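You operate a simulated robot arm through the tools that you are given. There is no shell and no other tool. Be economical: measure what you need, move in short steps, check, and stop when the job is done.

Carry out the task below with a simulated two-armed robot. There is one attempt and no reset: what you move stays moved.

JOB
Carry the grey crate with both arms and set it on the middle of the black board.

The check looks at the end state, three seconds after you hand in, the way a careful person would. Anything else that was tipped, shoved, dropped, spilled or broken makes it a failure.

ROBOT AND FRAMES
Two 7-joint arms with two-finger parallel grippers on one trunk, on a base that drives. Base frame: it is fixed to the floor where the robot stands at the start and does not move with it; the origin is under the middle of the robot, x ahead of it, y to its left, z up. Units: m, rad, N and s.
The left shoulder is at the start at [0.07, 0.13, 1.08], the right one opposite. With the tool pointing down near the work surface each hand reaches from about 0.22 to 0.52 m from the robot's upright axis, wherever it stands, measured 20 degrees to its own side. Places, roughly: grey crate (35x20x9 cm) [0.5, 0, 0.8]; middle of the black board [0.8, -2.5, 0.8]. Payload 1.57 kg a hand.
Tool frame (each hand has its own): the origin (TCP) lies between the finger pads and is the grasp point; the fingertips stand 0.03 m ahead of it; z points along the fingers, y is the line along which they close. The gripper opens to 0.08 m. The fingers are 0.017 m wide and 0.012 m thick; the gripper's body (0.04 by 0.082 m) begins 0.08 m behind the TCP.
Orientation is that of the tool frame in the base frame, as [roll, pitch, yaw] about the fixed x, y, z axes, in that order (R = Rz(yaw) Ry(pitch) Rx(roll)). With the fingers straight down and closing along the base's y, the tool's x points along the base's -x, its y along +y and its z along -z.

CONTROLS
- The arms move only by the tool play_rows. It takes "left_commands", "right_commands" or both (then of equal length, played together; a hand with none holds still); each is a list of rows, each a list of 7 numbers: the turn, a rotation vector about the base's x, y, z in degrees, then the shift along the base's x, y, z in mm, then the gripper command, from -1 (fully open) to 1 (shut), values between in proportion. In form: [[wx, wy, wz, tx, ty, tz, claw], ...]. A call has 1 to 8 rows; each row is the pose to reach, as a shift and turn from the pose commanded when the call began. Each row takes 0.2 s and may step no farther than 0.05 m and 0.15 rad from the row before; otherwise, or with a gripper value out of range, the whole call is refused. A pose out of reach is approached as far as the arm can. The call stops where the force on the tool passes 40 N (or 10 N more than at its start, if that is more) or the arm is blocked; 0.2 s more then pass. The fingers move at their own pace (about 0.108 m/s each) and stop on an object; they squeeze with about 31 N. The grip force told is the motor's: it shows also when the fingers shut on nothing. Time passes only in rows, and 0.2 s behind the last, so rows that repeat a pose let the fingers close. It gives the time, the measured TCP pose, the force on the tool (base axes), the opening and the grip force at its end, in the units of the frame above (readings bear some noise), with the torque about the TCP (base axes, N m) and any sound that the robot's microphone picked up.
- Cameras (640 x 400 px; columns grow to the right, rows downward): "scene" is now at [0.1316, -0.0077, 1.2996]; the picture's right is [-0.09, -1.00, 0.00], its down [-0.69, 0.06, -0.72] and it looks along [0.72, -0.06, -0.69] (base axes); focal length 266 px, centre (320, 200). "left" rides on the left gripper at [0.072, 0.007, -0.122] in its tool frame; the picture's right is [-0.09, 1.00, 0.00], its down [-0.84, -0.08, -0.54] and it looks along [-0.54, -0.05, 0.84] (tool axes); focal length 238 px, centre (320, 200). "right" rides on the right gripper at [0.072, -0.007, -0.122] in its tool frame; the picture's right is [0.09, 1.00, 0.00], its down [-0.84, 0.08, -0.54] and it looks along [-0.54, 0.05, 0.84] (tool axes); focal length 238 px, centre (320, 200). There is no depth. A picture from a camera that has moved, and an enlarged one, comes with that camera's place and axes in the base frame and with its lens.
- snapshot(camera): a new picture of that camera. No time passes.
- lift_body(by): slides the trunk up (or, below 0, down) by that many m; the arms and the scene camera ride with it, the base frame stays. It gives what a move gives, with no picture.
- drive_base(legs): drives the robot by 1 to 6 legs, each [ahead, left, turn to the left] in m, m and rad, along the robot's own axes; the way and the turn of a leg run together, so that a leg with both is an arc; at most 1.5 m and 3.142 rad a leg. The arms and the cameras ride along, it lands a little off, and it stops where it bumps. It gives what a move gives.
- aim_head(pan, tilt): turns the head with the scene camera to pan (to the left, within 1.501 rad either way) and tilt (down, from -0.506 to 1.204), counted from straight ahead of the robot. It gives what a move gives.
- inspect(camera, box): a new picture of the part [left, top, right, bottom] of that camera's present view, enlarged. No time passes.
- finish_job(): hands the job in; it is judged then, once.

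Work in short steps. Places have to be worked out from the pictures, the camera data and where the tool is seen: move nearer, look again, correct. Check each grasp and each placing, and mend what went wrong. You have 120 turns and 92 pictures in all, those below and enlarged ones among them. Open the grippers and draw the arms clear of the work before you hand the job in, unless the task says otherwise; then end with one line.

The tools are called after "Call:" by a JSON object that holds its "op" and its "data". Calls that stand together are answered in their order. play_rows: Moves the arms, as the interface text tells. Its arguments: {"type":"object","properties":{"left_commands":{"type":"array","items":{"type":"array","items":{"type":"number"}}},"right_commands":{"type":"array","items":{"type":"array","items":{"type":"number"}}}},"required":[]} The other tools are called the same way: lift_body (by) slides the trunk up or down; drive_base (legs) drives the base; aim_head (pan, tilt) turns the head that bears the scene camera; snapshot (camera) takes a picture; inspect (camera, box) takes an enlarged picture of a part of a camera's view; finish_job () hands the job in.

At the start:

```text
time: 0.0
left_tool_pos: [0.4196, 0.1395, 1.0875]
left_ee_rot: [3.14, 0.002, -3.139]
left_force: [0.2, -0.1, 1.1]
left_wrist_torque: [0.05, -0.02, 0.02]
left_width: 0.08
left_grip_force: 0.2
right_tool_pos: [0.2974, -0.1409, 1.1094]
right_ee_rot: [3.142, 0.001, -3.141]
right_force: [0.1, -0.2, -0.3]
right_wrist_torque: [0.01, 0.02, -0.01]
right_width: 0.0799
right_grip_force: 0.1
trunk travel left (down, up): [-0.718, 0.222]
robot x, y, heading: [-0.0004, 0.0009, -0.002]
head pan, tilt: [-0.087, 0.759]
```

scene: 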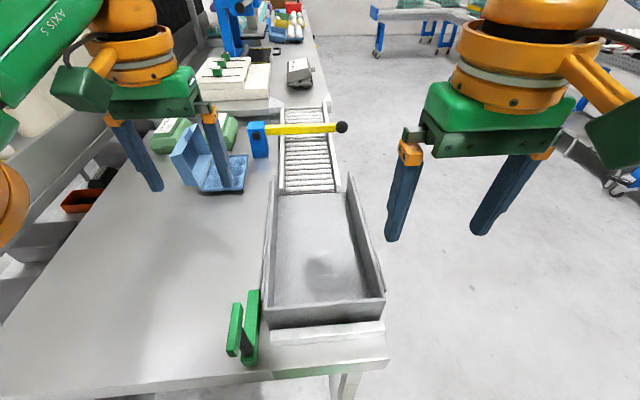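
right: 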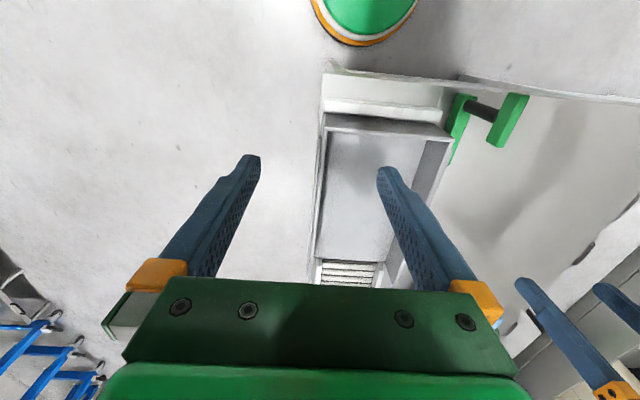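
left: 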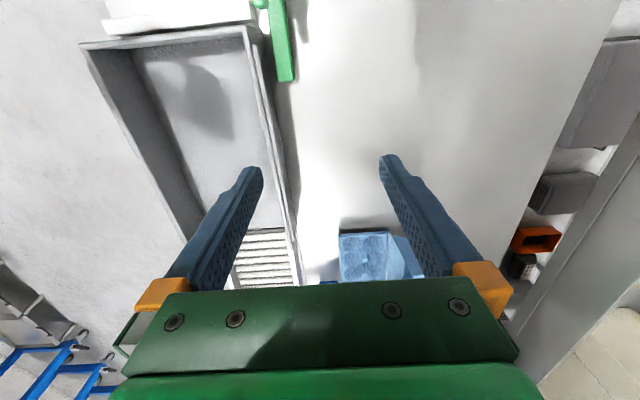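

I'll look around first: the crate up close, and the route and board to the right.

Call:
{"op": "inspect", "data": {"camera": "scene", "box": [200, 80, 420, 400]}}

Call:
{"op": "aim_head", "data": {"pan": -1.3, "tilt": 0.4}}

Call:
{"op": "snapshot", "data": {"camera": "scene"}}

```text
1.25 times, centred on (310, 240) of scene
camera zoom: at [0.1316, -0.0077, 1.2996], right [-0.09, -1.0, 0.0], down [-0.69, 0.06, -0.72], along [0.72, -0.06, -0.69], focal length 332 px, centre (332, 150)
```

zoom: 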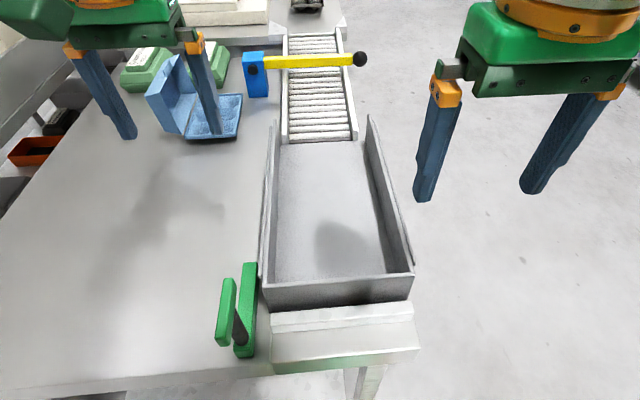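

```text
time: 1.4
left_tool_pos: [0.4203, 0.1396, 1.0885]
left_ee_rot: [-3.14, 0.002, -3.138]
left_force: [0.4, 0.0, -0.2]
left_wrist_torque: [-0.05, 0.02, -0.03]
left_width: 0.0802
left_grip_force: 0.1
right_tool_pos: [0.2967, -0.1402, 1.1082]
right_ee_rot: [-3.141, 0.0, -3.14]
right_force: [0.5, -0.1, -0.2]
right_wrist_torque: [-0.04, -0.03, 0.0]
right_width: 0.0801
right_grip_force: 0.0
trunk travel left (down, up): [-0.718, 0.222]
robot x, y, heading: [-0.0011, -0.0012, -0.0]
head pan, tilt: [-1.3, 0.4]
```

```text
87 pictures are left
camera scene: at [0.0743, -0.0898, 1.3315], right [-0.96, -0.27, 0.0], down [-0.1, 0.38, -0.92], along [0.25, -0.89, -0.39], focal length 266 px, centre (320, 200)
```

scene: 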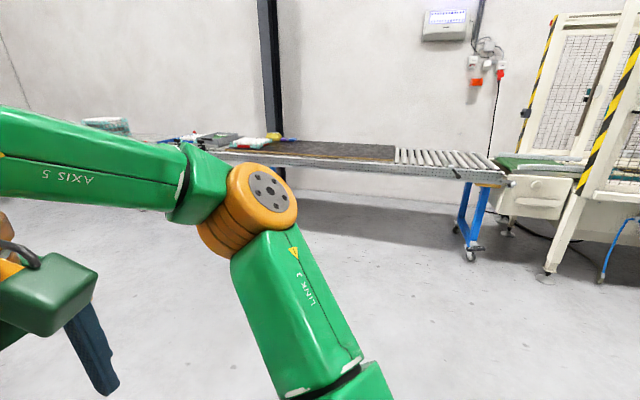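

Call:
{"op": "inspect", "data": {"camera": "left", "box": [60, 0, 340, 290]}}

Call:
{"op": "inspect", "data": {"camera": "right", "box": [260, 40, 560, 300]}}

Call:
{"op": "inspect", "data": {"camera": "scene", "box": [60, 90, 540, 290]}}

Call:
{"op": "aim_head", "data": {"pan": 0, "tilt": 0.9}}

Call:
{"op": "inspect", "data": {"camera": "scene", "box": [240, 80, 420, 240]}}

```text
1.38 times, centred on (200, 145) of left
camera zoom: at [0.3482, 0.1467, 1.2098], right [0.09, 1.0, 0.0], down [0.84, -0.08, 0.54], along [0.54, -0.05, -0.84], focal length 329 px, centre (486, 276)
```

zoom: 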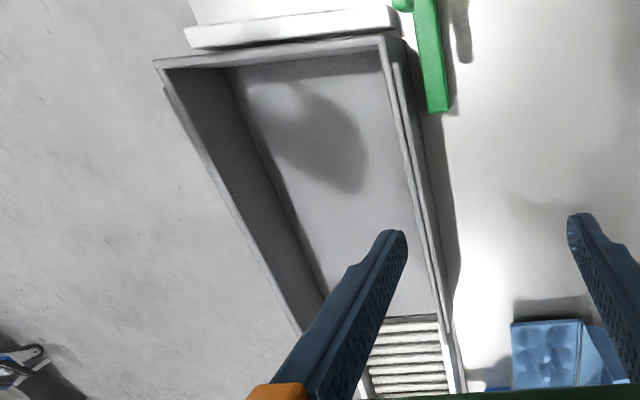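

```text
1.54 times, centred on (410, 170) of right
camera zoom: at [0.2249, -0.1474, 1.2311], right [-0.09, 1.0, 0.0], down [0.84, 0.08, 0.54], along [0.54, 0.05, -0.84], focal length 367 px, centre (182, 246)
```

zoom: 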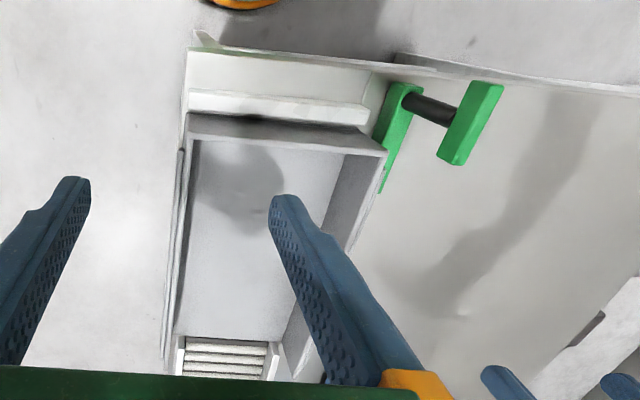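

```text
1.33 times, centred on (300, 190) of scene
camera zoom: at [0.0743, -0.0898, 1.3315], right [-0.96, -0.27, 0.0], down [-0.1, 0.38, -0.92], along [0.25, -0.89, -0.39], focal length 355 px, centre (347, 213)
```

zoom: 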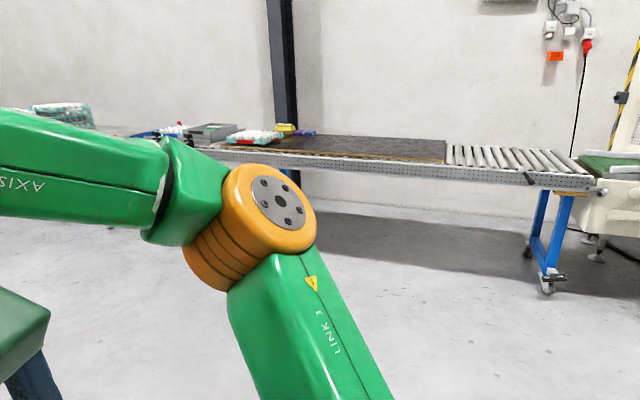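

```text
time: 2.9
left_tool_pos: [0.4203, 0.1387, 1.0883]
left_ee_rot: [3.141, 0.002, -3.138]
left_force: [0.3, 0.2, 0.0]
left_wrist_torque: [-0.01, 0.02, 0.0]
left_width: 0.0801
left_grip_force: 0.0
right_tool_pos: [0.2972, -0.1397, 1.1108]
right_ee_rot: [3.141, 0.001, -3.141]
right_force: [0.3, 0.4, -0.8]
right_wrist_torque: [-0.02, 0.0, 0.01]
right_width: 0.08
right_grip_force: 0.1
trunk travel left (down, up): [-0.718, 0.222]
robot x, y, heading: [0.0004, -0.0019, 0.004]
head pan, tilt: [0.0, 0.901]
```

```text
2.50 times, centred on (330, 160) of scene
camera zoom: at [0.1249, -0.0006, 1.2885], right [0.0, -1.0, 0.0], down [-0.78, 0.0, -0.62], along [0.62, 0.0, -0.78], focal length 665 px, centre (295, 300)
```

zoom: 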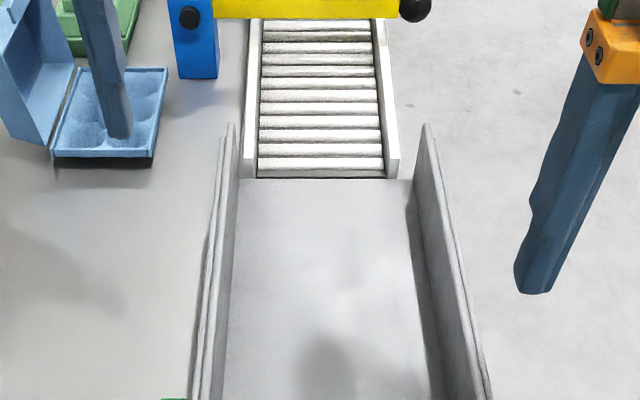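

The crate is open toward the rollers, spanning about x 0.315–0.68 and y −0.135–0.065, with its top near z 0.877. I'll shift the robot 35 mm right to centre on it, then bring the hands above the side walls to look closer.

Call:
{"op": "drive_base", "data": {"legs": [[0, -0.035, 0]]}}

Call:
{"op": "play_rows", "data": {"left_commands": [[0, 0, 0, 10, -10, -40, -1], [0, 0, 0, 20, -20, -80, -1], [0, 0, 0, 30, -30, -100, -1], [0, 0, 0, 40, -35, -110, -1], [0, 0, 0, 40, -35, -110, -1]], "right_commands": [[0, 0, 0, 40, 10, -25, -1], [0, 0, 0, 80, 20, -50, -1], [0, 0, 0, 115, 30, -80, -1], [0, 0, 0, 150, 30, -110, -1], [0, 0, 0, 165, 35, -130, -1]]}}

Call:
{"op": "snapshot", "data": {"camera": "left"}}

Call:
{"op": "snapshot", "data": {"camera": "right"}}

Call:
{"op": "snapshot", "data": {"camera": "scene"}}

```text
time: 3.7
left_tool_pos: [0.4201, 0.1095, 1.088]
left_ee_rot: [-3.136, 0.001, -3.139]
left_force: [0.0, 0.8, -0.3]
left_wrist_torque: [-0.05, -0.03, -0.02]
left_width: 0.0801
left_grip_force: 0.0
right_tool_pos: [0.2973, -0.17, 1.1109]
right_ee_rot: [-3.136, 0.001, -3.14]
right_force: [-0.3, 0.4, 0.6]
right_wrist_torque: [-0.04, -0.01, 0.04]
right_width: 0.0797
right_grip_force: 0.1
trunk travel left (down, up): [-0.718, 0.222]
robot x, y, heading: [0.002, -0.0338, 0.002]
head pan, tilt: [0.0, 0.901]
```

```text
time: 4.9
left_tool_pos: [0.4605, 0.0714, 0.9782]
left_ee_rot: [-3.141, 0.002, -3.138]
left_force: [-0.6, 0.5, -0.2]
left_wrist_torque: [-0.02, 0.01, 0.01]
left_width: 0.0799
left_grip_force: 0.0
right_tool_pos: [0.4629, -0.1384, 0.9793]
right_ee_rot: [-3.141, 0.001, -3.137]
right_force: [0.0, -0.4, -0.1]
right_wrist_torque: [-0.04, 0.04, -0.01]
right_width: 0.08
right_grip_force: 0.0
trunk travel left (down, up): [-0.718, 0.222]
robot x, y, heading: [0.0012, -0.0334, 0.002]
head pan, tilt: [0.0, 0.901]
```

```text
82 pictures are left
camera left: at [0.3885, 0.078, 1.0994], right [0.09, 1.0, 0.0], down [0.84, -0.07, 0.54], along [0.54, -0.05, -0.84], focal length 238 px, centre (320, 200)
```

left: 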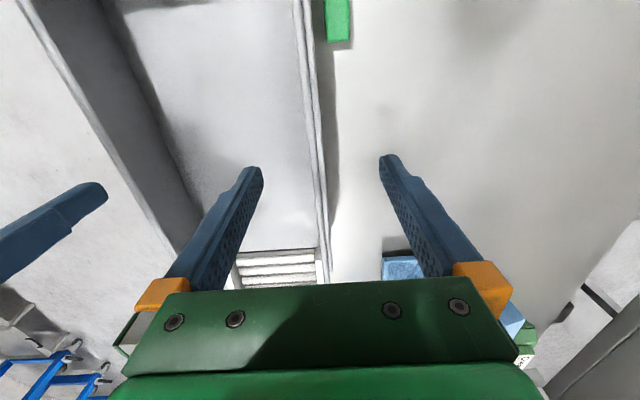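

```text
81 pictures are left
camera right: at [0.3908, -0.1458, 1.1004], right [-0.1, 1.0, 0.0], down [0.84, 0.08, 0.54], along [0.54, 0.05, -0.84], focal length 238 px, centre (320, 200)
```

right: 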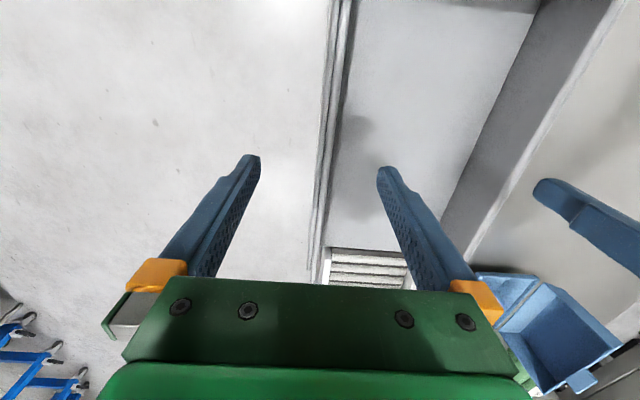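

```text
80 pictures are left
camera scene: at [0.1254, -0.0341, 1.2884], right [0.0, -1.0, 0.0], down [-0.78, 0.0, -0.62], along [0.62, 0.0, -0.78], focal length 266 px, centre (320, 200)
```

scene: 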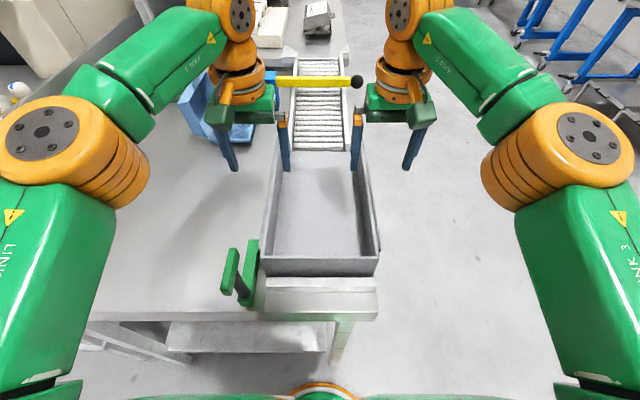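

The wrist views show the walls between the fingers; I zoom in to see the strip outside each wall.

Call:
{"op": "inspect", "data": {"camera": "left", "box": [240, 100, 400, 200]}}

Call:
{"op": "inspect", "data": {"camera": "right", "box": [250, 100, 410, 200]}}

```text
4.00 times, centred on (320, 150) of left
camera zoom: at [0.3885, 0.078, 1.0994], right [0.09, 1.0, 0.0], down [0.84, -0.07, 0.54], along [0.54, -0.05, -0.84], focal length 953 px, centre (320, 400)
```

zoom: 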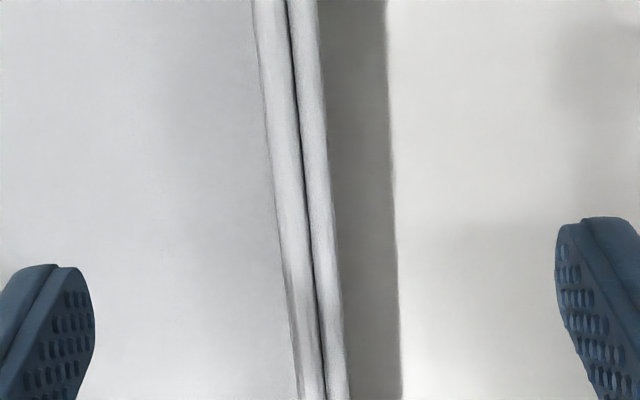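

```text
4.00 times, centred on (330, 150) of right
camera zoom: at [0.3908, -0.1458, 1.1004], right [-0.1, 1.0, 0.0], down [0.84, 0.08, 0.54], along [0.54, 0.05, -0.84], focal length 953 px, centre (280, 400)
```

zoom: 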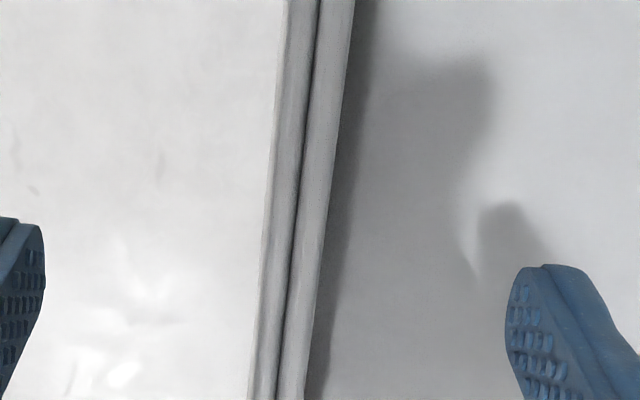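

Call:
{"op": "inspect", "data": {"camera": "scene", "box": [340, 200, 400, 290]}}

Call:
{"op": "inspect", "data": {"camera": "scene", "box": [225, 200, 305, 290]}}

Call:
{"op": "inspect", "data": {"camera": "left", "box": [10, 0, 170, 130]}}

Call:
{"op": "inspect", "data": {"camera": "right", "box": [280, 190, 360, 290]}}

```text
4.44 times, centred on (370, 245) of scene
camera zoom: at [0.1254, -0.0341, 1.2884], right [0.0, -1.0, 0.0], down [-0.78, 0.0, -0.62], along [0.62, 0.0, -0.78], focal length 1182 px, centre (98, 0)
```

zoom: 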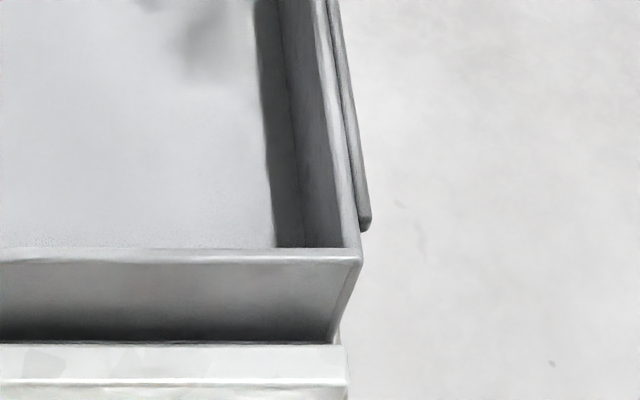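

```text
4.44 times, centred on (265, 245) of scene
camera zoom: at [0.1254, -0.0341, 1.2884], right [0.0, -1.0, 0.0], down [-0.78, 0.0, -0.62], along [0.62, 0.0, -0.78], focal length 1182 px, centre (564, 0)
```

zoom: 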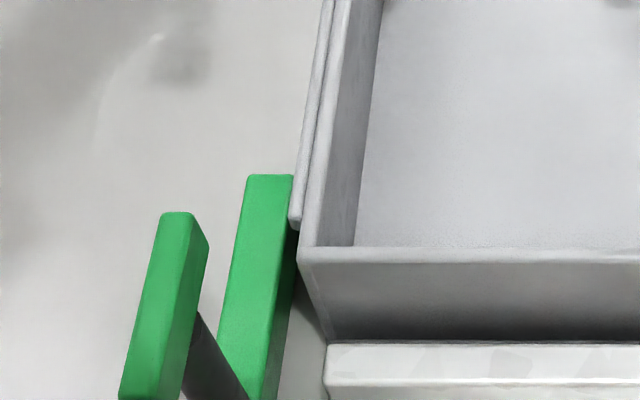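

```text
3.08 times, centred on (90, 65) of left
camera zoom: at [0.3885, 0.078, 1.0994], right [0.09, 1.0, 0.0], down [0.84, -0.07, 0.54], along [0.54, -0.05, -0.84], focal length 733 px, centre (1028, 615)
```

zoom: 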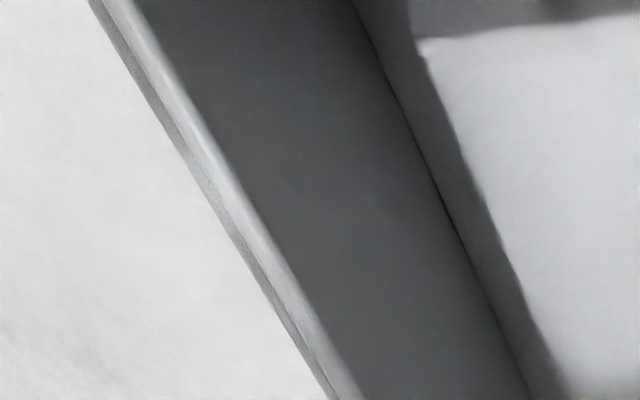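

```text
4.00 times, centred on (320, 240) of right
camera zoom: at [0.3908, -0.1458, 1.1004], right [-0.1, 1.0, 0.0], down [0.84, 0.08, 0.54], along [0.54, 0.05, -0.84], focal length 953 px, centre (320, 40)
```

zoom: 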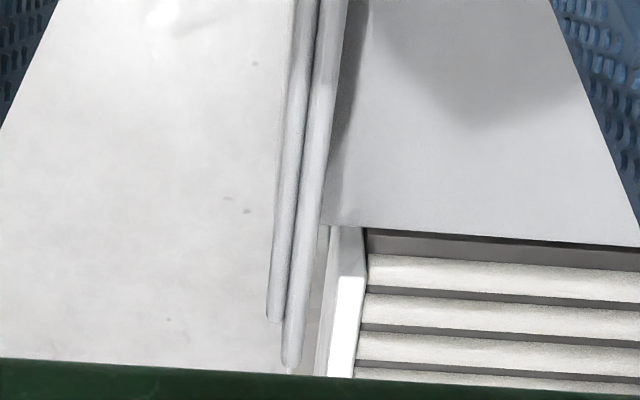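

The outer strip is a rim rib on the crate itself, and the walls are centred at about y 0.066 and −0.134. I lower both hands to TCP z≈0.86, with fingers straddling the walls at x≈0.474.

Call:
{"op": "play_rows", "data": {"left_commands": [[0, 0, 0, 6, -3, -30, -1], [0, 0, 0, 13, -5, -60, -1], [0, 0, 0, 13, -5, -90, -1], [0, 0, 0, 13, -5, -118, -1], [0, 0, 0, 13, -5, -118, -1]], "right_commands": [[0, 0, 0, 6, 2, -30, -1], [0, 0, 0, 11, 4, -60, -1], [0, 0, 0, 11, 4, -90, -1], [0, 0, 0, 11, 4, -119, -1], [0, 0, 0, 11, 4, -119, -1]]}}

Call:
{"op": "snapshot", "data": {"camera": "scene"}}

Call:
{"op": "inspect", "data": {"camera": "left", "box": [220, 100, 420, 290]}}

Call:
{"op": "inspect", "data": {"camera": "right", "box": [220, 100, 420, 290]}}

```text
time: 6.1
left_tool_pos: [0.4732, 0.0641, 0.8606]
left_ee_rot: [-3.141, 0.002, -3.139]
left_force: [1.0, -0.3, 0.1]
left_wrist_torque: [-0.01, -0.01, -0.02]
left_width: 0.0799
left_grip_force: 0.1
right_tool_pos: [0.4721, -0.1363, 0.8598]
right_ee_rot: [-3.141, -0.002, -3.14]
right_force: [0.2, -0.1, -0.1]
right_wrist_torque: [0.0, 0.01, 0.03]
right_width: 0.0801
right_grip_force: 0.1
trunk travel left (down, up): [-0.718, 0.222]
robot x, y, heading: [-0.0014, -0.0354, 0.002]
head pan, tilt: [0.0, 0.901]
```

```text
73 pictures are left
camera scene: at [0.1246, -0.0353, 1.2885], right [0.0, -1.0, 0.0], down [-0.78, 0.0, -0.62], along [0.62, 0.0, -0.78], focal length 266 px, centre (320, 200)
```

scene: 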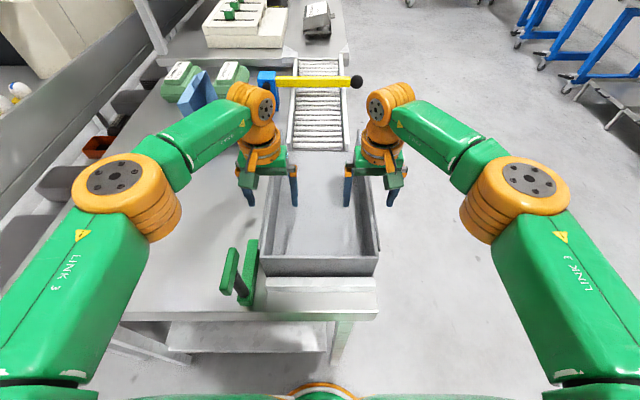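

```text
2.11 times, centred on (320, 195) of left
camera zoom: at [0.4008, 0.0718, 0.9816], right [0.09, 1.0, 0.0], down [0.84, -0.07, 0.54], along [0.54, -0.05, -0.84], focal length 502 px, centre (320, 210)
```

zoom: 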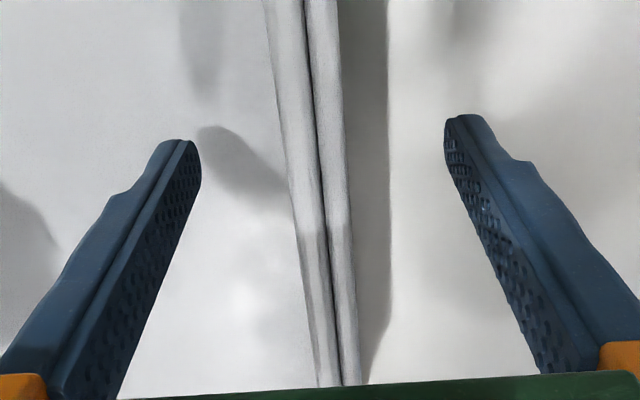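

```text
2.11 times, centred on (320, 195) of right
camera zoom: at [0.4005, -0.1433, 0.9815], right [-0.09, 1.0, 0.0], down [0.84, 0.08, 0.54], along [0.54, 0.05, -0.84], focal length 502 px, centre (320, 210)
```

zoom: 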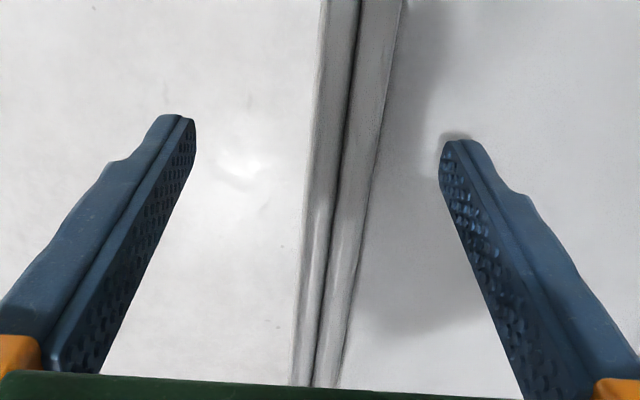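

Both walls sit mid-way between the fingers with no contact force. I close both grippers together.

Call:
{"op": "play_rows", "data": {"left_commands": [[0, 0, 0, 0, 0, 0, 0.5], [0, 0, 0, 0, 0, 0, 1], [0, 0, 0, 0, 0, 0, 1], [0, 0, 0, 0, 0, 0, 1], [0, 0, 0, 0, 0, 0, 1]], "right_commands": [[0, 0, 0, 0, 0, 0, 0.5], [0, 0, 0, 0, 0, 0, 1], [0, 0, 0, 0, 0, 0, 1], [0, 0, 0, 0, 0, 0, 1], [0, 0, 0, 0, 0, 0, 1]]}}

```text
time: 7.0
left_tool_pos: [0.4727, 0.0596, 0.8605]
left_ee_rot: [-3.133, 0.0, 3.136]
left_force: [-0.5, -3.6, -0.6]
left_wrist_torque: [1.32, -0.23, 0.14]
left_width: 0.0077
left_grip_force: 26.6
right_tool_pos: [0.4728, -0.133, 0.8601]
right_ee_rot: [3.132, 0.001, -3.134]
right_force: [0.2, 4.7, -0.1]
right_wrist_torque: [-1.28, 0.0, -0.21]
right_width: 0.0076
right_grip_force: 26.9
trunk travel left (down, up): [-0.718, 0.222]
robot x, y, heading: [-0.0002, -0.0347, 0.001]
head pan, tilt: [0.0, 0.901]
stopped in row 4 (left hand): the force on the tool passed its limit at 42 N (the readings are from after the stop); the commanded pose is now the measured one
```

Both hands hold (width 7.6 mm, spacing 0.193 m matching a 20 cm crate). I check the picture before lifting.

Call:
{"op": "inspect", "data": {"camera": "left", "box": [220, 100, 420, 290]}}

Call:
{"op": "inspect", "data": {"camera": "scene", "box": [210, 120, 430, 300]}}

```text
2.11 times, centred on (320, 195) of left
camera zoom: at [0.4009, 0.0689, 0.9817], right [0.1, 1.0, -0.01], down [0.84, -0.08, 0.54], along [0.54, -0.06, -0.84], focal length 502 px, centre (320, 210)
```

zoom: 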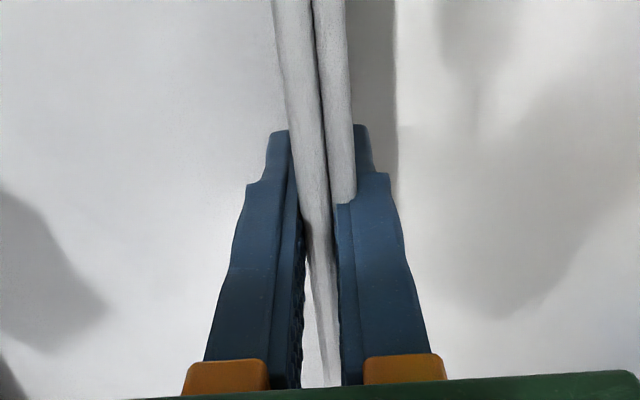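

```text
2.22 times, centred on (320, 210) of scene
camera zoom: at [0.1257, -0.0353, 1.2884], right [0.0, -1.0, 0.0], down [-0.78, 0.0, -0.62], along [0.62, 0.0, -0.78], focal length 591 px, centre (320, 178)
```

zoom: 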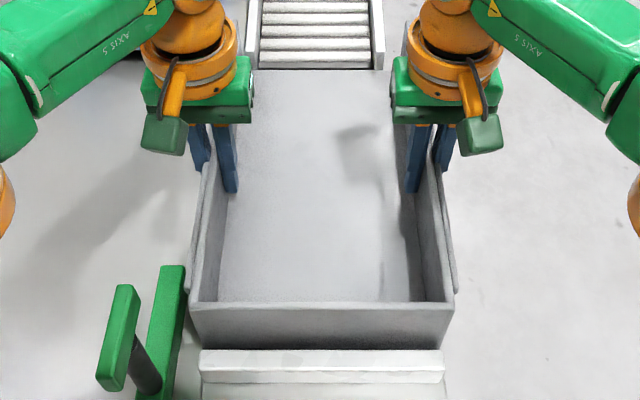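

The grasp looks sound. I lift slowly by 40 mm with both arms.

Call:
{"op": "play_rows", "data": {"left_commands": [[0, 0, 0, 0, 0, 4, 1], [0, 0, 0, 0, 0, 10, 1], [0, 0, 0, 0, 0, 20, 1], [0, 0, 0, 0, 0, 30, 1], [0, 0, 0, 0, 0, 40, 1], [0, 0, 0, 0, 0, 40, 1]], "right_commands": [[0, 0, 0, 0, 0, 4, 1], [0, 0, 0, 0, 0, 10, 1], [0, 0, 0, 0, 0, 20, 1], [0, 0, 0, 0, 0, 30, 1], [0, 0, 0, 0, 0, 40, 1], [0, 0, 0, 0, 0, 40, 1]]}}

Call:
{"op": "snapshot", "data": {"camera": "scene"}}

```text
time: 8.4
left_tool_pos: [0.4723, 0.0597, 0.8997]
left_ee_rot: [-3.129, 0.0, 3.138]
left_force: [-0.6, -6.0, -4.7]
left_wrist_torque: [1.41, 0.24, 0.12]
left_width: 0.0079
left_grip_force: 26.6
right_tool_pos: [0.4724, -0.1311, 0.9]
right_ee_rot: [3.131, 0.0, -3.136]
right_force: [0.7, 5.9, -0.6]
right_wrist_torque: [-1.07, -0.26, -0.21]
right_width: 0.0079
right_grip_force: 26.7
trunk travel left (down, up): [-0.718, 0.222]
robot x, y, heading: [0.002, -0.0356, -0.003]
head pan, tilt: [0.0, 0.901]
```

```text
68 pictures are left
camera scene: at [0.1264, -0.0352, 1.2883], right [0.0, -1.0, 0.0], down [-0.78, 0.0, -0.62], along [0.62, 0.0, -0.78], focal length 266 px, centre (320, 200)
```

scene: 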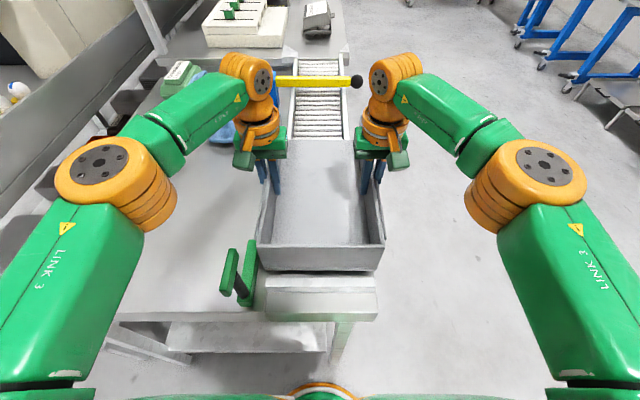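

The crate is up and level, and it is light. I raise the trunk 0.1 m, then look along the path to the right.

Call:
{"op": "lift_body", "data": {"by": 0.1}}

Call:
{"op": "aim_head", "data": {"pan": -0.9, "tilt": 0.5}}

Call:
{"op": "snapshot", "data": {"camera": "scene"}}

Call:
{"op": "aim_head", "data": {"pan": -1.5, "tilt": 0.7}}

Call:
{"op": "snapshot", "data": {"camera": "scene"}}

```text
time: 9.7
left_tool_pos: [0.4738, 0.0595, 0.9994]
left_ee_rot: [-3.129, 0.0, 3.138]
left_force: [0.1, -5.9, -5.3]
left_wrist_torque: [1.39, 0.03, 0.11]
left_width: 0.0078
left_grip_force: 26.7
right_tool_pos: [0.4741, -0.1314, 0.9984]
right_ee_rot: [3.131, -0.002, -3.133]
right_force: [1.0, 6.5, -0.7]
right_wrist_torque: [-1.02, 0.06, -0.26]
right_width: 0.0073
right_grip_force: 26.9
trunk travel left (down, up): [-0.818, 0.122]
robot x, y, heading: [0.003, -0.0343, 0.001]
head pan, tilt: [0.0, 0.901]
```

```text
time: 10.9
left_tool_pos: [0.4725, 0.0606, 0.9994]
left_ee_rot: [-3.132, 0.0, 3.139]
left_force: [-1.0, -7.8, -4.6]
left_wrist_torque: [1.38, -0.08, 0.09]
left_width: 0.0077
left_grip_force: 26.6
right_tool_pos: [0.472, -0.132, 0.9994]
right_ee_rot: [3.131, 0.002, -3.135]
right_force: [0.9, 6.8, -0.4]
right_wrist_torque: [-1.03, 0.06, -0.23]
right_width: 0.0075
right_grip_force: 26.5
trunk travel left (down, up): [-0.818, 0.122]
robot x, y, heading: [-0.0018, -0.0366, -0.001]
head pan, tilt: [-0.901, 0.499]
```

```text
67 pictures are left
camera scene: at [0.1076, -0.1065, 1.4222], right [-0.78, -0.62, 0.0], down [-0.3, 0.37, -0.88], along [0.55, -0.69, -0.48], focal length 266 px, centre (320, 200)
```

scene: 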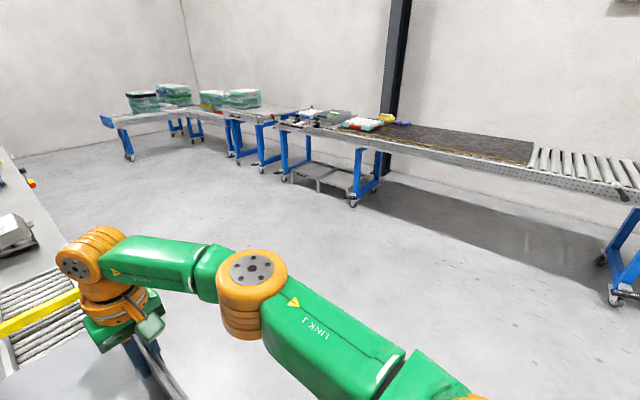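

```text
time: 11.9
left_tool_pos: [0.4733, 0.0599, 1.0005]
left_ee_rot: [-3.13, -0.001, 3.138]
left_force: [-1.1, -7.6, -4.5]
left_wrist_torque: [1.39, 0.04, 0.11]
left_width: 0.0079
left_grip_force: 26.8
right_tool_pos: [0.4738, -0.1307, 0.9997]
right_ee_rot: [3.13, -0.001, -3.135]
right_force: [0.3, 7.5, -0.5]
right_wrist_torque: [-1.02, -0.01, -0.23]
right_width: 0.0072
right_grip_force: 26.0
trunk travel left (down, up): [-0.818, 0.122]
robot x, y, heading: [-0.0022, -0.0346, 0.002]
head pan, tilt: [-1.499, 0.7]
```

```text
66 pictures are left
camera scene: at [0.0572, -0.12, 1.4046], right [-1.0, -0.07, 0.0], down [-0.05, 0.64, -0.77], along [0.06, -0.76, -0.64], focal length 266 px, centre (320, 200)
```

scene: 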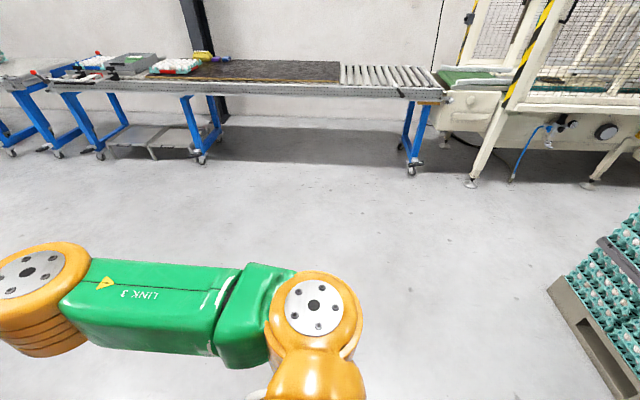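

The path is clear: open floor to a long table parallel to x, with an egg pallet over 1 m behind. I drive 0.9 m right with the crate lifted, then turn right 90°.

Call:
{"op": "drive_base", "data": {"legs": [[0, -0.9, 0], [0, 0, -0.785], [0, 0, -0.785]]}}

Call:
{"op": "aim_head", "data": {"pan": 0.3, "tilt": 0.6}}

Call:
{"op": "snapshot", "data": {"camera": "scene"}}

```text
time: 20.7
left_tool_pos: [0.092, -1.3973, 0.9999]
left_ee_rot: [-3.131, 0.001, 1.563]
left_force: [-9.5, 0.8, -3.7]
left_wrist_torque: [-0.06, -1.36, 0.12]
left_width: 0.0081
left_grip_force: 26.7
right_tool_pos: [-0.1002, -1.3959, 0.999]
right_ee_rot: [3.131, 0.001, 1.575]
right_force: [9.2, -0.2, -0.1]
right_wrist_torque: [0.09, 1.07, -0.23]
right_width: 0.0076
right_grip_force: 26.1
trunk travel left (down, up): [-0.818, 0.122]
robot x, y, heading: [-0.0026, -0.9235, -1.574]
head pan, tilt: [-1.499, 0.7]
```

```text
time: 22.5
left_tool_pos: [0.0905, -1.399, 1.0013]
left_ee_rot: [-3.131, 0.001, 1.562]
left_force: [-4.6, 0.6, -3.8]
left_wrist_torque: [0.09, -1.4, 0.1]
left_width: 0.0079
left_grip_force: 26.8
right_tool_pos: [-0.1003, -1.3968, 0.9991]
right_ee_rot: [3.132, 0.001, 1.573]
right_force: [4.0, -1.3, -1.0]
right_wrist_torque: [-0.14, 1.1, -0.21]
right_width: 0.0076
right_grip_force: 26.8
trunk travel left (down, up): [-0.818, 0.122]
robot x, y, heading: [-0.0022, -0.9253, -1.577]
head pan, tilt: [0.3, 0.6]
```

```text
65 pictures are left
camera scene: at [0.023, -1.0609, 1.4131], right [-0.96, -0.29, 0.0], down [-0.17, 0.54, -0.82], along [0.24, -0.79, -0.57], focal length 266 px, centre (320, 200)
```

scene: 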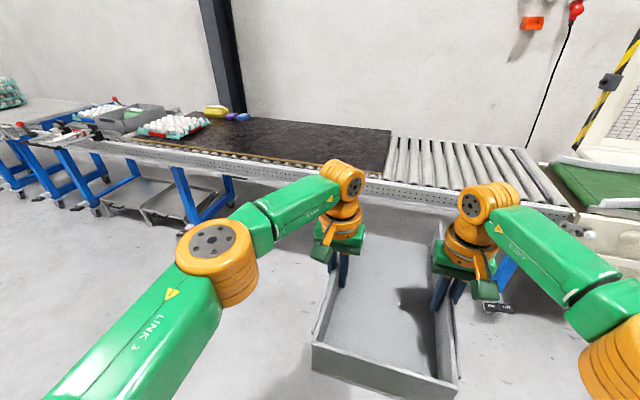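

The board is ahead-left on the table. I strafe left 0.8 m (toward +x) and look straight at it.

Call:
{"op": "drive_base", "data": {"legs": [[0, 0.8, 0]]}}

Call:
{"op": "aim_head", "data": {"pan": 0, "tilt": 0.5}}

Call:
{"op": "snapshot", "data": {"camera": "scene"}}

```text
time: 26.8
left_tool_pos: [0.886, -1.4018, 1.0002]
left_ee_rot: [-3.134, 0.0, 1.559]
left_force: [-5.0, 0.6, -3.3]
left_wrist_torque: [0.02, -1.38, 0.12]
left_width: 0.0076
left_grip_force: 27.0
right_tool_pos: [0.6945, -1.4001, 0.9995]
right_ee_rot: [3.131, -0.001, 1.572]
right_force: [5.2, 0.1, 0.2]
right_wrist_torque: [0.03, 1.06, -0.26]
right_width: 0.0076
right_grip_force: 26.7
trunk travel left (down, up): [-0.818, 0.122]
robot x, y, heading: [0.7955, -0.9275, -1.578]
head pan, tilt: [0.3, 0.6]
```

```text
time: 27.6
left_tool_pos: [0.8871, -1.4026, 0.9994]
left_ee_rot: [-3.131, -0.001, 1.559]
left_force: [-3.5, 1.2, -3.8]
left_wrist_torque: [-0.06, -1.37, 0.14]
left_width: 0.0076
left_grip_force: 27.1
right_tool_pos: [0.6967, -1.4002, 0.9991]
right_ee_rot: [3.132, -0.002, 1.571]
right_force: [3.2, -0.8, -1.5]
right_wrist_torque: [0.07, 1.09, -0.2]
right_width: 0.0075
right_grip_force: 27.1
trunk travel left (down, up): [-0.818, 0.122]
robot x, y, heading: [0.7976, -0.9259, -1.579]
head pan, tilt: [0.0, 0.499]
```

```text
64 pictures are left
camera scene: at [0.7953, -1.0714, 1.4222], right [-1.0, 0.01, 0.0], down [0.0, 0.48, -0.88], along [-0.01, -0.88, -0.48], focal length 266 px, centre (320, 200)
```

scene: 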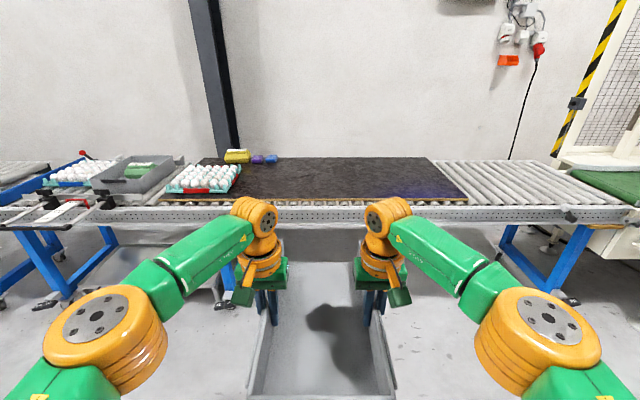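

Call:
{"op": "inspect", "data": {"camera": "scene", "box": [140, 130, 500, 240]}}

```text
1.78 times, centred on (320, 185) of scene
camera zoom: at [0.7953, -1.0714, 1.4222], right [-1.0, 0.01, 0.0], down [0.0, 0.48, -0.88], along [-0.01, -0.88, -0.48], focal length 473 px, centre (320, 227)
```

zoom: 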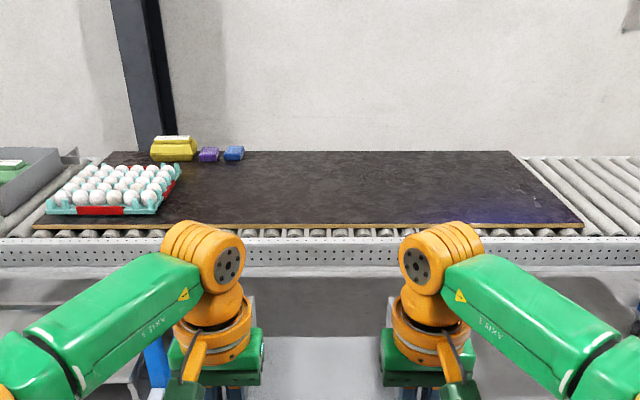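

The board spans about x 0.05–1.59, y −2.21 to −2.82 with top near z 0.8, so its middle is ≈(0.81, −2.51). Before approaching I look down at my own base to judge how close it can get to the table.

Call:
{"op": "aim_head", "data": {"pan": 0, "tilt": 1.204}}

Call:
{"op": "snapshot", "data": {"camera": "scene"}}

```text
time: 28.7
left_tool_pos: [0.8871, -1.4021, 1.0007]
left_ee_rot: [-3.131, 0.0, 1.559]
left_force: [-3.8, 1.7, -4.1]
left_wrist_torque: [0.07, -1.44, 0.13]
left_width: 0.0077
left_grip_force: 26.9
right_tool_pos: [0.6964, -1.3999, 0.9998]
right_ee_rot: [3.129, 0.0, 1.57]
right_force: [4.6, 0.3, -0.9]
right_wrist_torque: [-0.02, 1.12, -0.21]
right_width: 0.0078
right_grip_force: 26.4
trunk travel left (down, up): [-0.818, 0.122]
robot x, y, heading: [0.799, -0.9282, -1.578]
head pan, tilt: [0.0, 1.201]
```

```text
62 pictures are left
camera scene: at [0.7952, -1.0364, 1.3686], right [-1.0, 0.01, 0.0], down [0.01, 0.93, -0.36], along [0.0, -0.36, -0.93], focal length 266 px, centre (320, 200)
```

scene: 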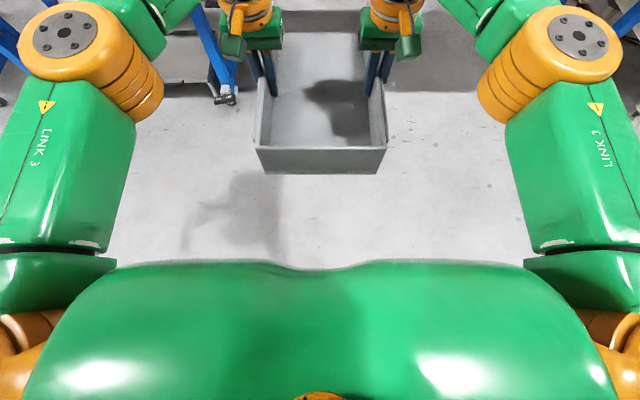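

Call:
{"op": "snapshot", "data": {"camera": "right"}}

Call:
{"op": "aim_head", "data": {"pan": 0, "tilt": 0.6}}

Call:
{"op": "drive_base", "data": {"legs": [[0.6, 0, 0]]}}

Call:
{"op": "snapshot", "data": {"camera": "scene"}}

```text
61 pictures are left
camera right: at [0.6885, -1.3292, 1.121], right [1.0, 0.09, 0.01], down [0.07, -0.84, 0.54], along [0.06, -0.54, -0.84], focal length 238 px, centre (320, 200)
```

right: 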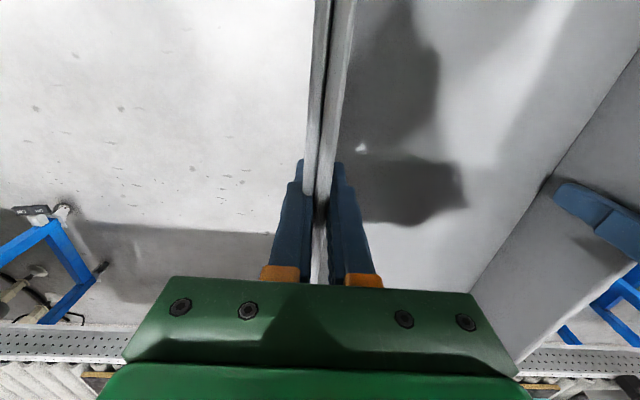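

```text
time: 29.7
left_tool_pos: [0.8874, -1.4022, 0.9999]
left_ee_rot: [-3.131, 0.001, 1.559]
left_force: [-4.3, 0.1, -3.7]
left_wrist_torque: [0.05, -1.41, 0.13]
left_width: 0.0076
left_grip_force: 26.9
right_tool_pos: [0.6962, -1.4004, 0.9999]
right_ee_rot: [3.131, -0.001, 1.569]
right_force: [4.9, -1.5, -1.1]
right_wrist_torque: [0.03, 1.12, -0.22]
right_width: 0.0076
right_grip_force: 26.0
trunk travel left (down, up): [-0.818, 0.122]
robot x, y, heading: [0.7998, -0.9279, -1.579]
head pan, tilt: [0.0, 0.6]
```

```text
time: 33.1
left_tool_pos: [0.8863, -1.9996, 1.0005]
left_ee_rot: [-3.131, 0.002, 1.561]
left_force: [-3.5, -0.1, -3.8]
left_wrist_torque: [-0.01, -1.37, 0.15]
left_width: 0.0077
left_grip_force: 26.4
right_tool_pos: [0.6947, -1.9979, 1.0]
right_ee_rot: [3.13, -0.001, 1.576]
right_force: [4.2, 0.2, -0.5]
right_wrist_torque: [0.0, 1.11, -0.21]
right_width: 0.0076
right_grip_force: 26.7
trunk travel left (down, up): [-0.818, 0.122]
robot x, y, heading: [0.7959, -1.5285, -1.576]
head pan, tilt: [0.0, 0.6]
```

```text
60 pictures are left
camera scene: at [0.7922, -1.6657, 1.4133], right [-1.0, 0.0, 0.0], down [0.0, 0.57, -0.82], along [0.0, -0.82, -0.57], focal length 266 px, centre (320, 200)
```

scene: 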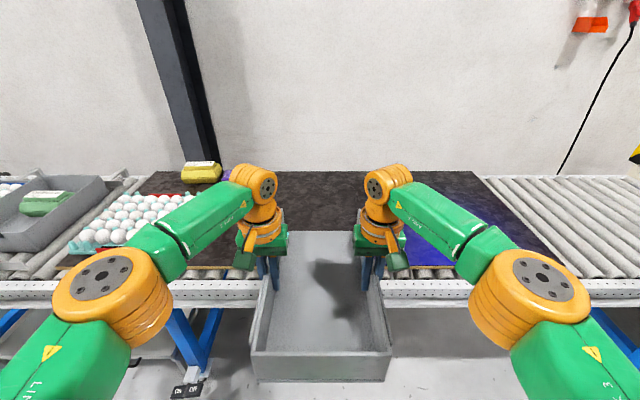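

Carrying is stable, and the crate clears the table by about 10 cm. The table rail is at about y −2.15; I go ahead 0.28 m with a 25 mm shift left, then look.

Call:
{"op": "drive_base", "data": {"legs": [[0.2, 0.025, 0], [0.08, 0, 0]]}}

Call:
{"op": "snapshot", "data": {"camera": "scene"}}

Call:
{"op": "aim_head", "data": {"pan": 0.0, "tilt": 1.2}}

Call:
{"op": "snapshot", "data": {"camera": "scene"}}

```text
time: 35.3
left_tool_pos: [0.909, -2.2745, 1.0032]
left_ee_rot: [-3.132, 0.005, 1.559]
left_force: [-3.5, 1.3, -3.3]
left_wrist_torque: [-0.03, -1.36, 0.14]
left_width: 0.0077
left_grip_force: 26.4
right_tool_pos: [0.7173, -2.2746, 1.003]
right_ee_rot: [3.13, 0.005, 1.573]
right_force: [4.4, 0.6, -0.6]
right_wrist_torque: [-0.02, 1.14, -0.22]
right_width: 0.0075
right_grip_force: 26.2
trunk travel left (down, up): [-0.818, 0.122]
robot x, y, heading: [0.8158, -1.8089, -1.577]
head pan, tilt: [0.0, 0.6]
```

```text
59 pictures are left
camera scene: at [0.8157, -1.9402, 1.414], right [-1.0, 0.01, 0.0], down [0.0, 0.56, -0.83], along [0.0, -0.83, -0.56], focal length 266 px, centre (320, 200)
```

scene: 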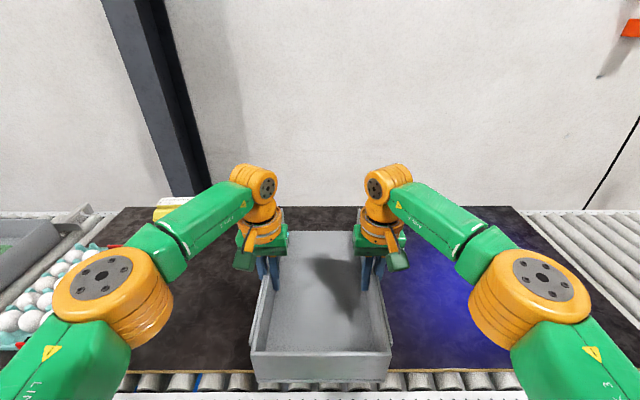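

```text
time: 36.3
left_tool_pos: [0.9091, -2.2804, 1.0003]
left_ee_rot: [-3.132, -0.001, 1.561]
left_force: [-4.0, 0.9, -3.9]
left_wrist_torque: [0.03, -1.38, 0.13]
left_width: 0.0075
left_grip_force: 27.0
right_tool_pos: [0.7183, -2.2796, 0.999]
right_ee_rot: [3.132, -0.001, 1.572]
right_force: [3.7, 0.1, -0.7]
right_wrist_torque: [0.0, 1.15, -0.2]
right_width: 0.0074
right_grip_force: 26.6
trunk travel left (down, up): [-0.818, 0.122]
robot x, y, heading: [0.8165, -1.8061, -1.58]
head pan, tilt: [0.0, 1.201]
```

```text
58 pictures are left
camera scene: at [0.8158, -1.9157, 1.3686], right [-1.0, 0.01, 0.0], down [0.0, 0.93, -0.36], along [0.0, -0.36, -0.93], focal length 266 px, centre (320, 200)
```

scene: 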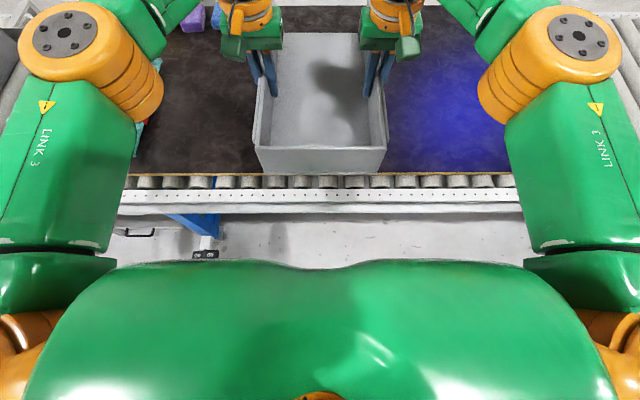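

The board's middle comes out at (0.83, −2.50); I still need about 0.2 m. The frame front is ~0.31 m from my axis, so I approach in small legs watching for contact.

Call:
{"op": "drive_base", "data": {"legs": [[0.06, 0.014, 0]]}}

Call:
{"op": "drive_base", "data": {"legs": [[0.04, 0, 0]]}}

```text
time: 37.3
left_tool_pos: [0.9212, -2.3356, 1.0025]
left_ee_rot: [-3.134, 0.006, 1.561]
left_force: [-4.3, 1.1, -2.9]
left_wrist_torque: [0.04, -1.38, 0.17]
left_width: 0.0077
left_grip_force: 27.0
right_tool_pos: [0.7306, -2.334, 1.0024]
right_ee_rot: [3.129, 0.005, 1.574]
right_force: [3.7, -0.3, -0.1]
right_wrist_torque: [-0.06, 1.13, -0.19]
right_width: 0.0073
right_grip_force: 27.1
trunk travel left (down, up): [-0.818, 0.122]
robot x, y, heading: [0.8288, -1.8653, -1.572]
head pan, tilt: [0.0, 1.201]
```

```text
time: 38.2
left_tool_pos: [0.9219, -2.3763, 1.0029]
left_ee_rot: [-3.134, 0.005, 1.56]
left_force: [-3.7, 0.4, -2.6]
left_wrist_torque: [-0.05, -1.34, 0.12]
left_width: 0.0076
left_grip_force: 27.4
right_tool_pos: [0.7311, -2.3732, 1.0023]
right_ee_rot: [3.132, 0.004, 1.572]
right_force: [4.4, 0.4, -0.8]
right_wrist_torque: [0.02, 1.12, -0.23]
right_width: 0.0078
right_grip_force: 26.7
trunk travel left (down, up): [-0.818, 0.122]
robot x, y, heading: [0.8328, -1.9044, -1.573]
head pan, tilt: [0.0, 1.201]
```

No bump yet. I test how far the arms reach by extending both 40 mm forward (−y).

Call:
{"op": "play_rows", "data": {"left_commands": [[0, 0, 0, 0, -10, 0, 1], [0, 0, 0, 0, -20, 0, 1], [0, 0, 0, 0, -30, 0, 1], [0, 0, 0, 0, -40, 0, 1], [0, 0, 0, 0, -40, 0, 1]], "right_commands": [[0, 0, 0, 0, -10, 0, 1], [0, 0, 0, 0, -20, 0, 1], [0, 0, 0, 0, -30, 0, 1], [0, 0, 0, 0, -40, 0, 1], [0, 0, 0, 0, -40, 0, 1]]}}

Call:
{"op": "snapshot", "data": {"camera": "scene"}}

```text
time: 39.4
left_tool_pos: [0.9209, -2.3892, 1.0006]
left_ee_rot: [-3.128, 0.0, 1.557]
left_force: [-30.6, -4.2, -4.3]
left_wrist_torque: [-0.08, -1.26, 0.38]
left_width: 0.0082
left_grip_force: 27.4
left hand out of reach, approached as far as the arm can: row 2, 3, 4, 5
right_tool_pos: [0.729, -2.3887, 0.9987]
right_ee_rot: [3.128, -0.002, 1.575]
right_force: [30.4, 2.7, -0.5]
right_wrist_torque: [0.08, 0.96, 0.18]
right_width: 0.0077
right_grip_force: 27.0
right hand out of reach, approached as far as the arm can: row 2, 3, 4, 5
trunk travel left (down, up): [-0.818, 0.122]
robot x, y, heading: [0.831, -1.9041, -1.574]
head pan, tilt: [0.0, 1.201]
```

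```text
57 pictures are left
camera scene: at [0.8291, -2.0135, 1.3686], right [-1.0, 0.01, 0.0], down [0.01, 0.93, -0.36], along [0.0, -0.36, -0.93], focal length 266 px, centre (320, 200)
```

scene: 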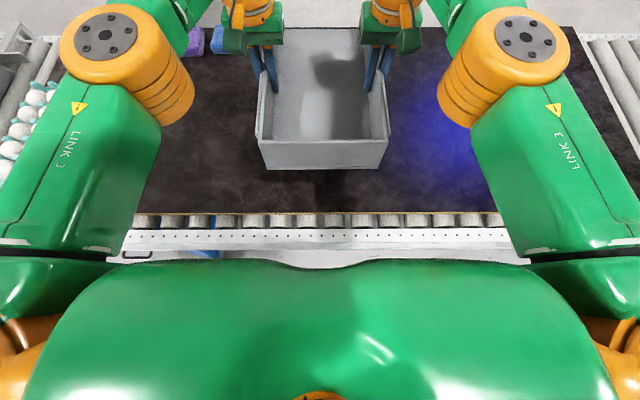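

Arms reach ~0.483 m at most, and side load rose to 30 N at the limit. I pull the arms back to where they were, and creep the base forward.

Call:
{"op": "play_rows", "data": {"left_commands": [[0, 0, 0, 0, 10, 0, 1], [0, 0, 0, 0, 20, 0, 1], [0, 0, 0, 0, 30, 0, 1], [0, 0, 0, 0, 37, 0, 1], [0, 0, 0, 0, 37, 0, 1]], "right_commands": [[0, 0, 0, 0, 10, 0, 1], [0, 0, 0, 0, 20, 0, 1], [0, 0, 0, 0, 30, 0, 1], [0, 0, 0, 0, 37, 0, 1], [0, 0, 0, 0, 37, 0, 1]]}}

Call:
{"op": "drive_base", "data": {"legs": [[0.03, 0, 0]]}}

Call:
{"op": "snapshot", "data": {"camera": "scene"}}

```text
time: 40.3
left_tool_pos: [0.9212, -2.3565, 1.0001]
left_ee_rot: [-3.129, -0.002, 1.56]
left_force: [-4.1, -2.7, -3.9]
left_wrist_torque: [0.36, -1.41, 0.37]
left_width: 0.008
left_grip_force: 27.4
right_tool_pos: [0.7301, -2.3575, 0.9988]
right_ee_rot: [3.128, -0.001, 1.578]
right_force: [4.5, 2.9, -0.3]
right_wrist_torque: [-0.38, 1.11, 0.06]
right_width: 0.0076
right_grip_force: 26.8
trunk travel left (down, up): [-0.818, 0.122]
robot x, y, heading: [0.8311, -1.9029, -1.575]
head pan, tilt: [0.0, 1.201]
stopped in row 4 (right hand): the force on the tool passed its limit at 41 N (the readings are from after the stop); the commanded pose is now the measured one
```

```text
time: 41.1
left_tool_pos: [0.9202, -2.3823, 1.0025]
left_ee_rot: [-3.13, 0.006, 1.558]
left_force: [-5.7, -1.9, -3.8]
left_wrist_torque: [-0.13, -1.45, 0.44]
left_width: 0.0083
left_grip_force: 26.6
right_tool_pos: [0.7293, -2.3827, 1.0008]
right_ee_rot: [3.126, 0.002, 1.578]
right_force: [5.9, 4.0, 0.1]
right_wrist_torque: [0.09, 0.99, 0.17]
right_width: 0.0077
right_grip_force: 26.7
trunk travel left (down, up): [-0.818, 0.122]
robot x, y, heading: [0.8271, -1.936, -1.577]
head pan, tilt: [0.0, 1.201]
```

```text
56 pictures are left
camera scene: at [0.829, -2.0368, 1.3692], right [-1.0, 0.01, 0.0], down [0.01, 0.93, -0.37], along [0.0, -0.37, -0.93], focal length 266 px, centre (320, 200)
```

scene: 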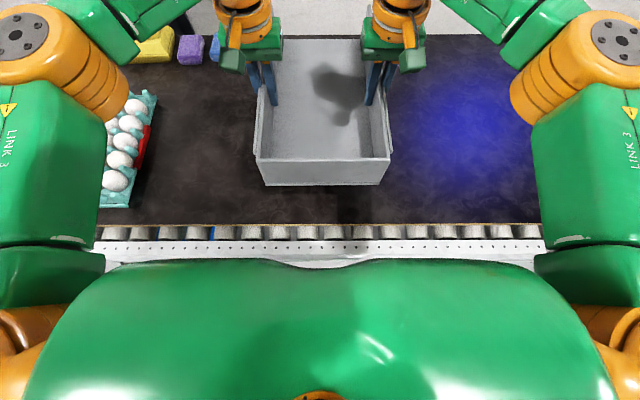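

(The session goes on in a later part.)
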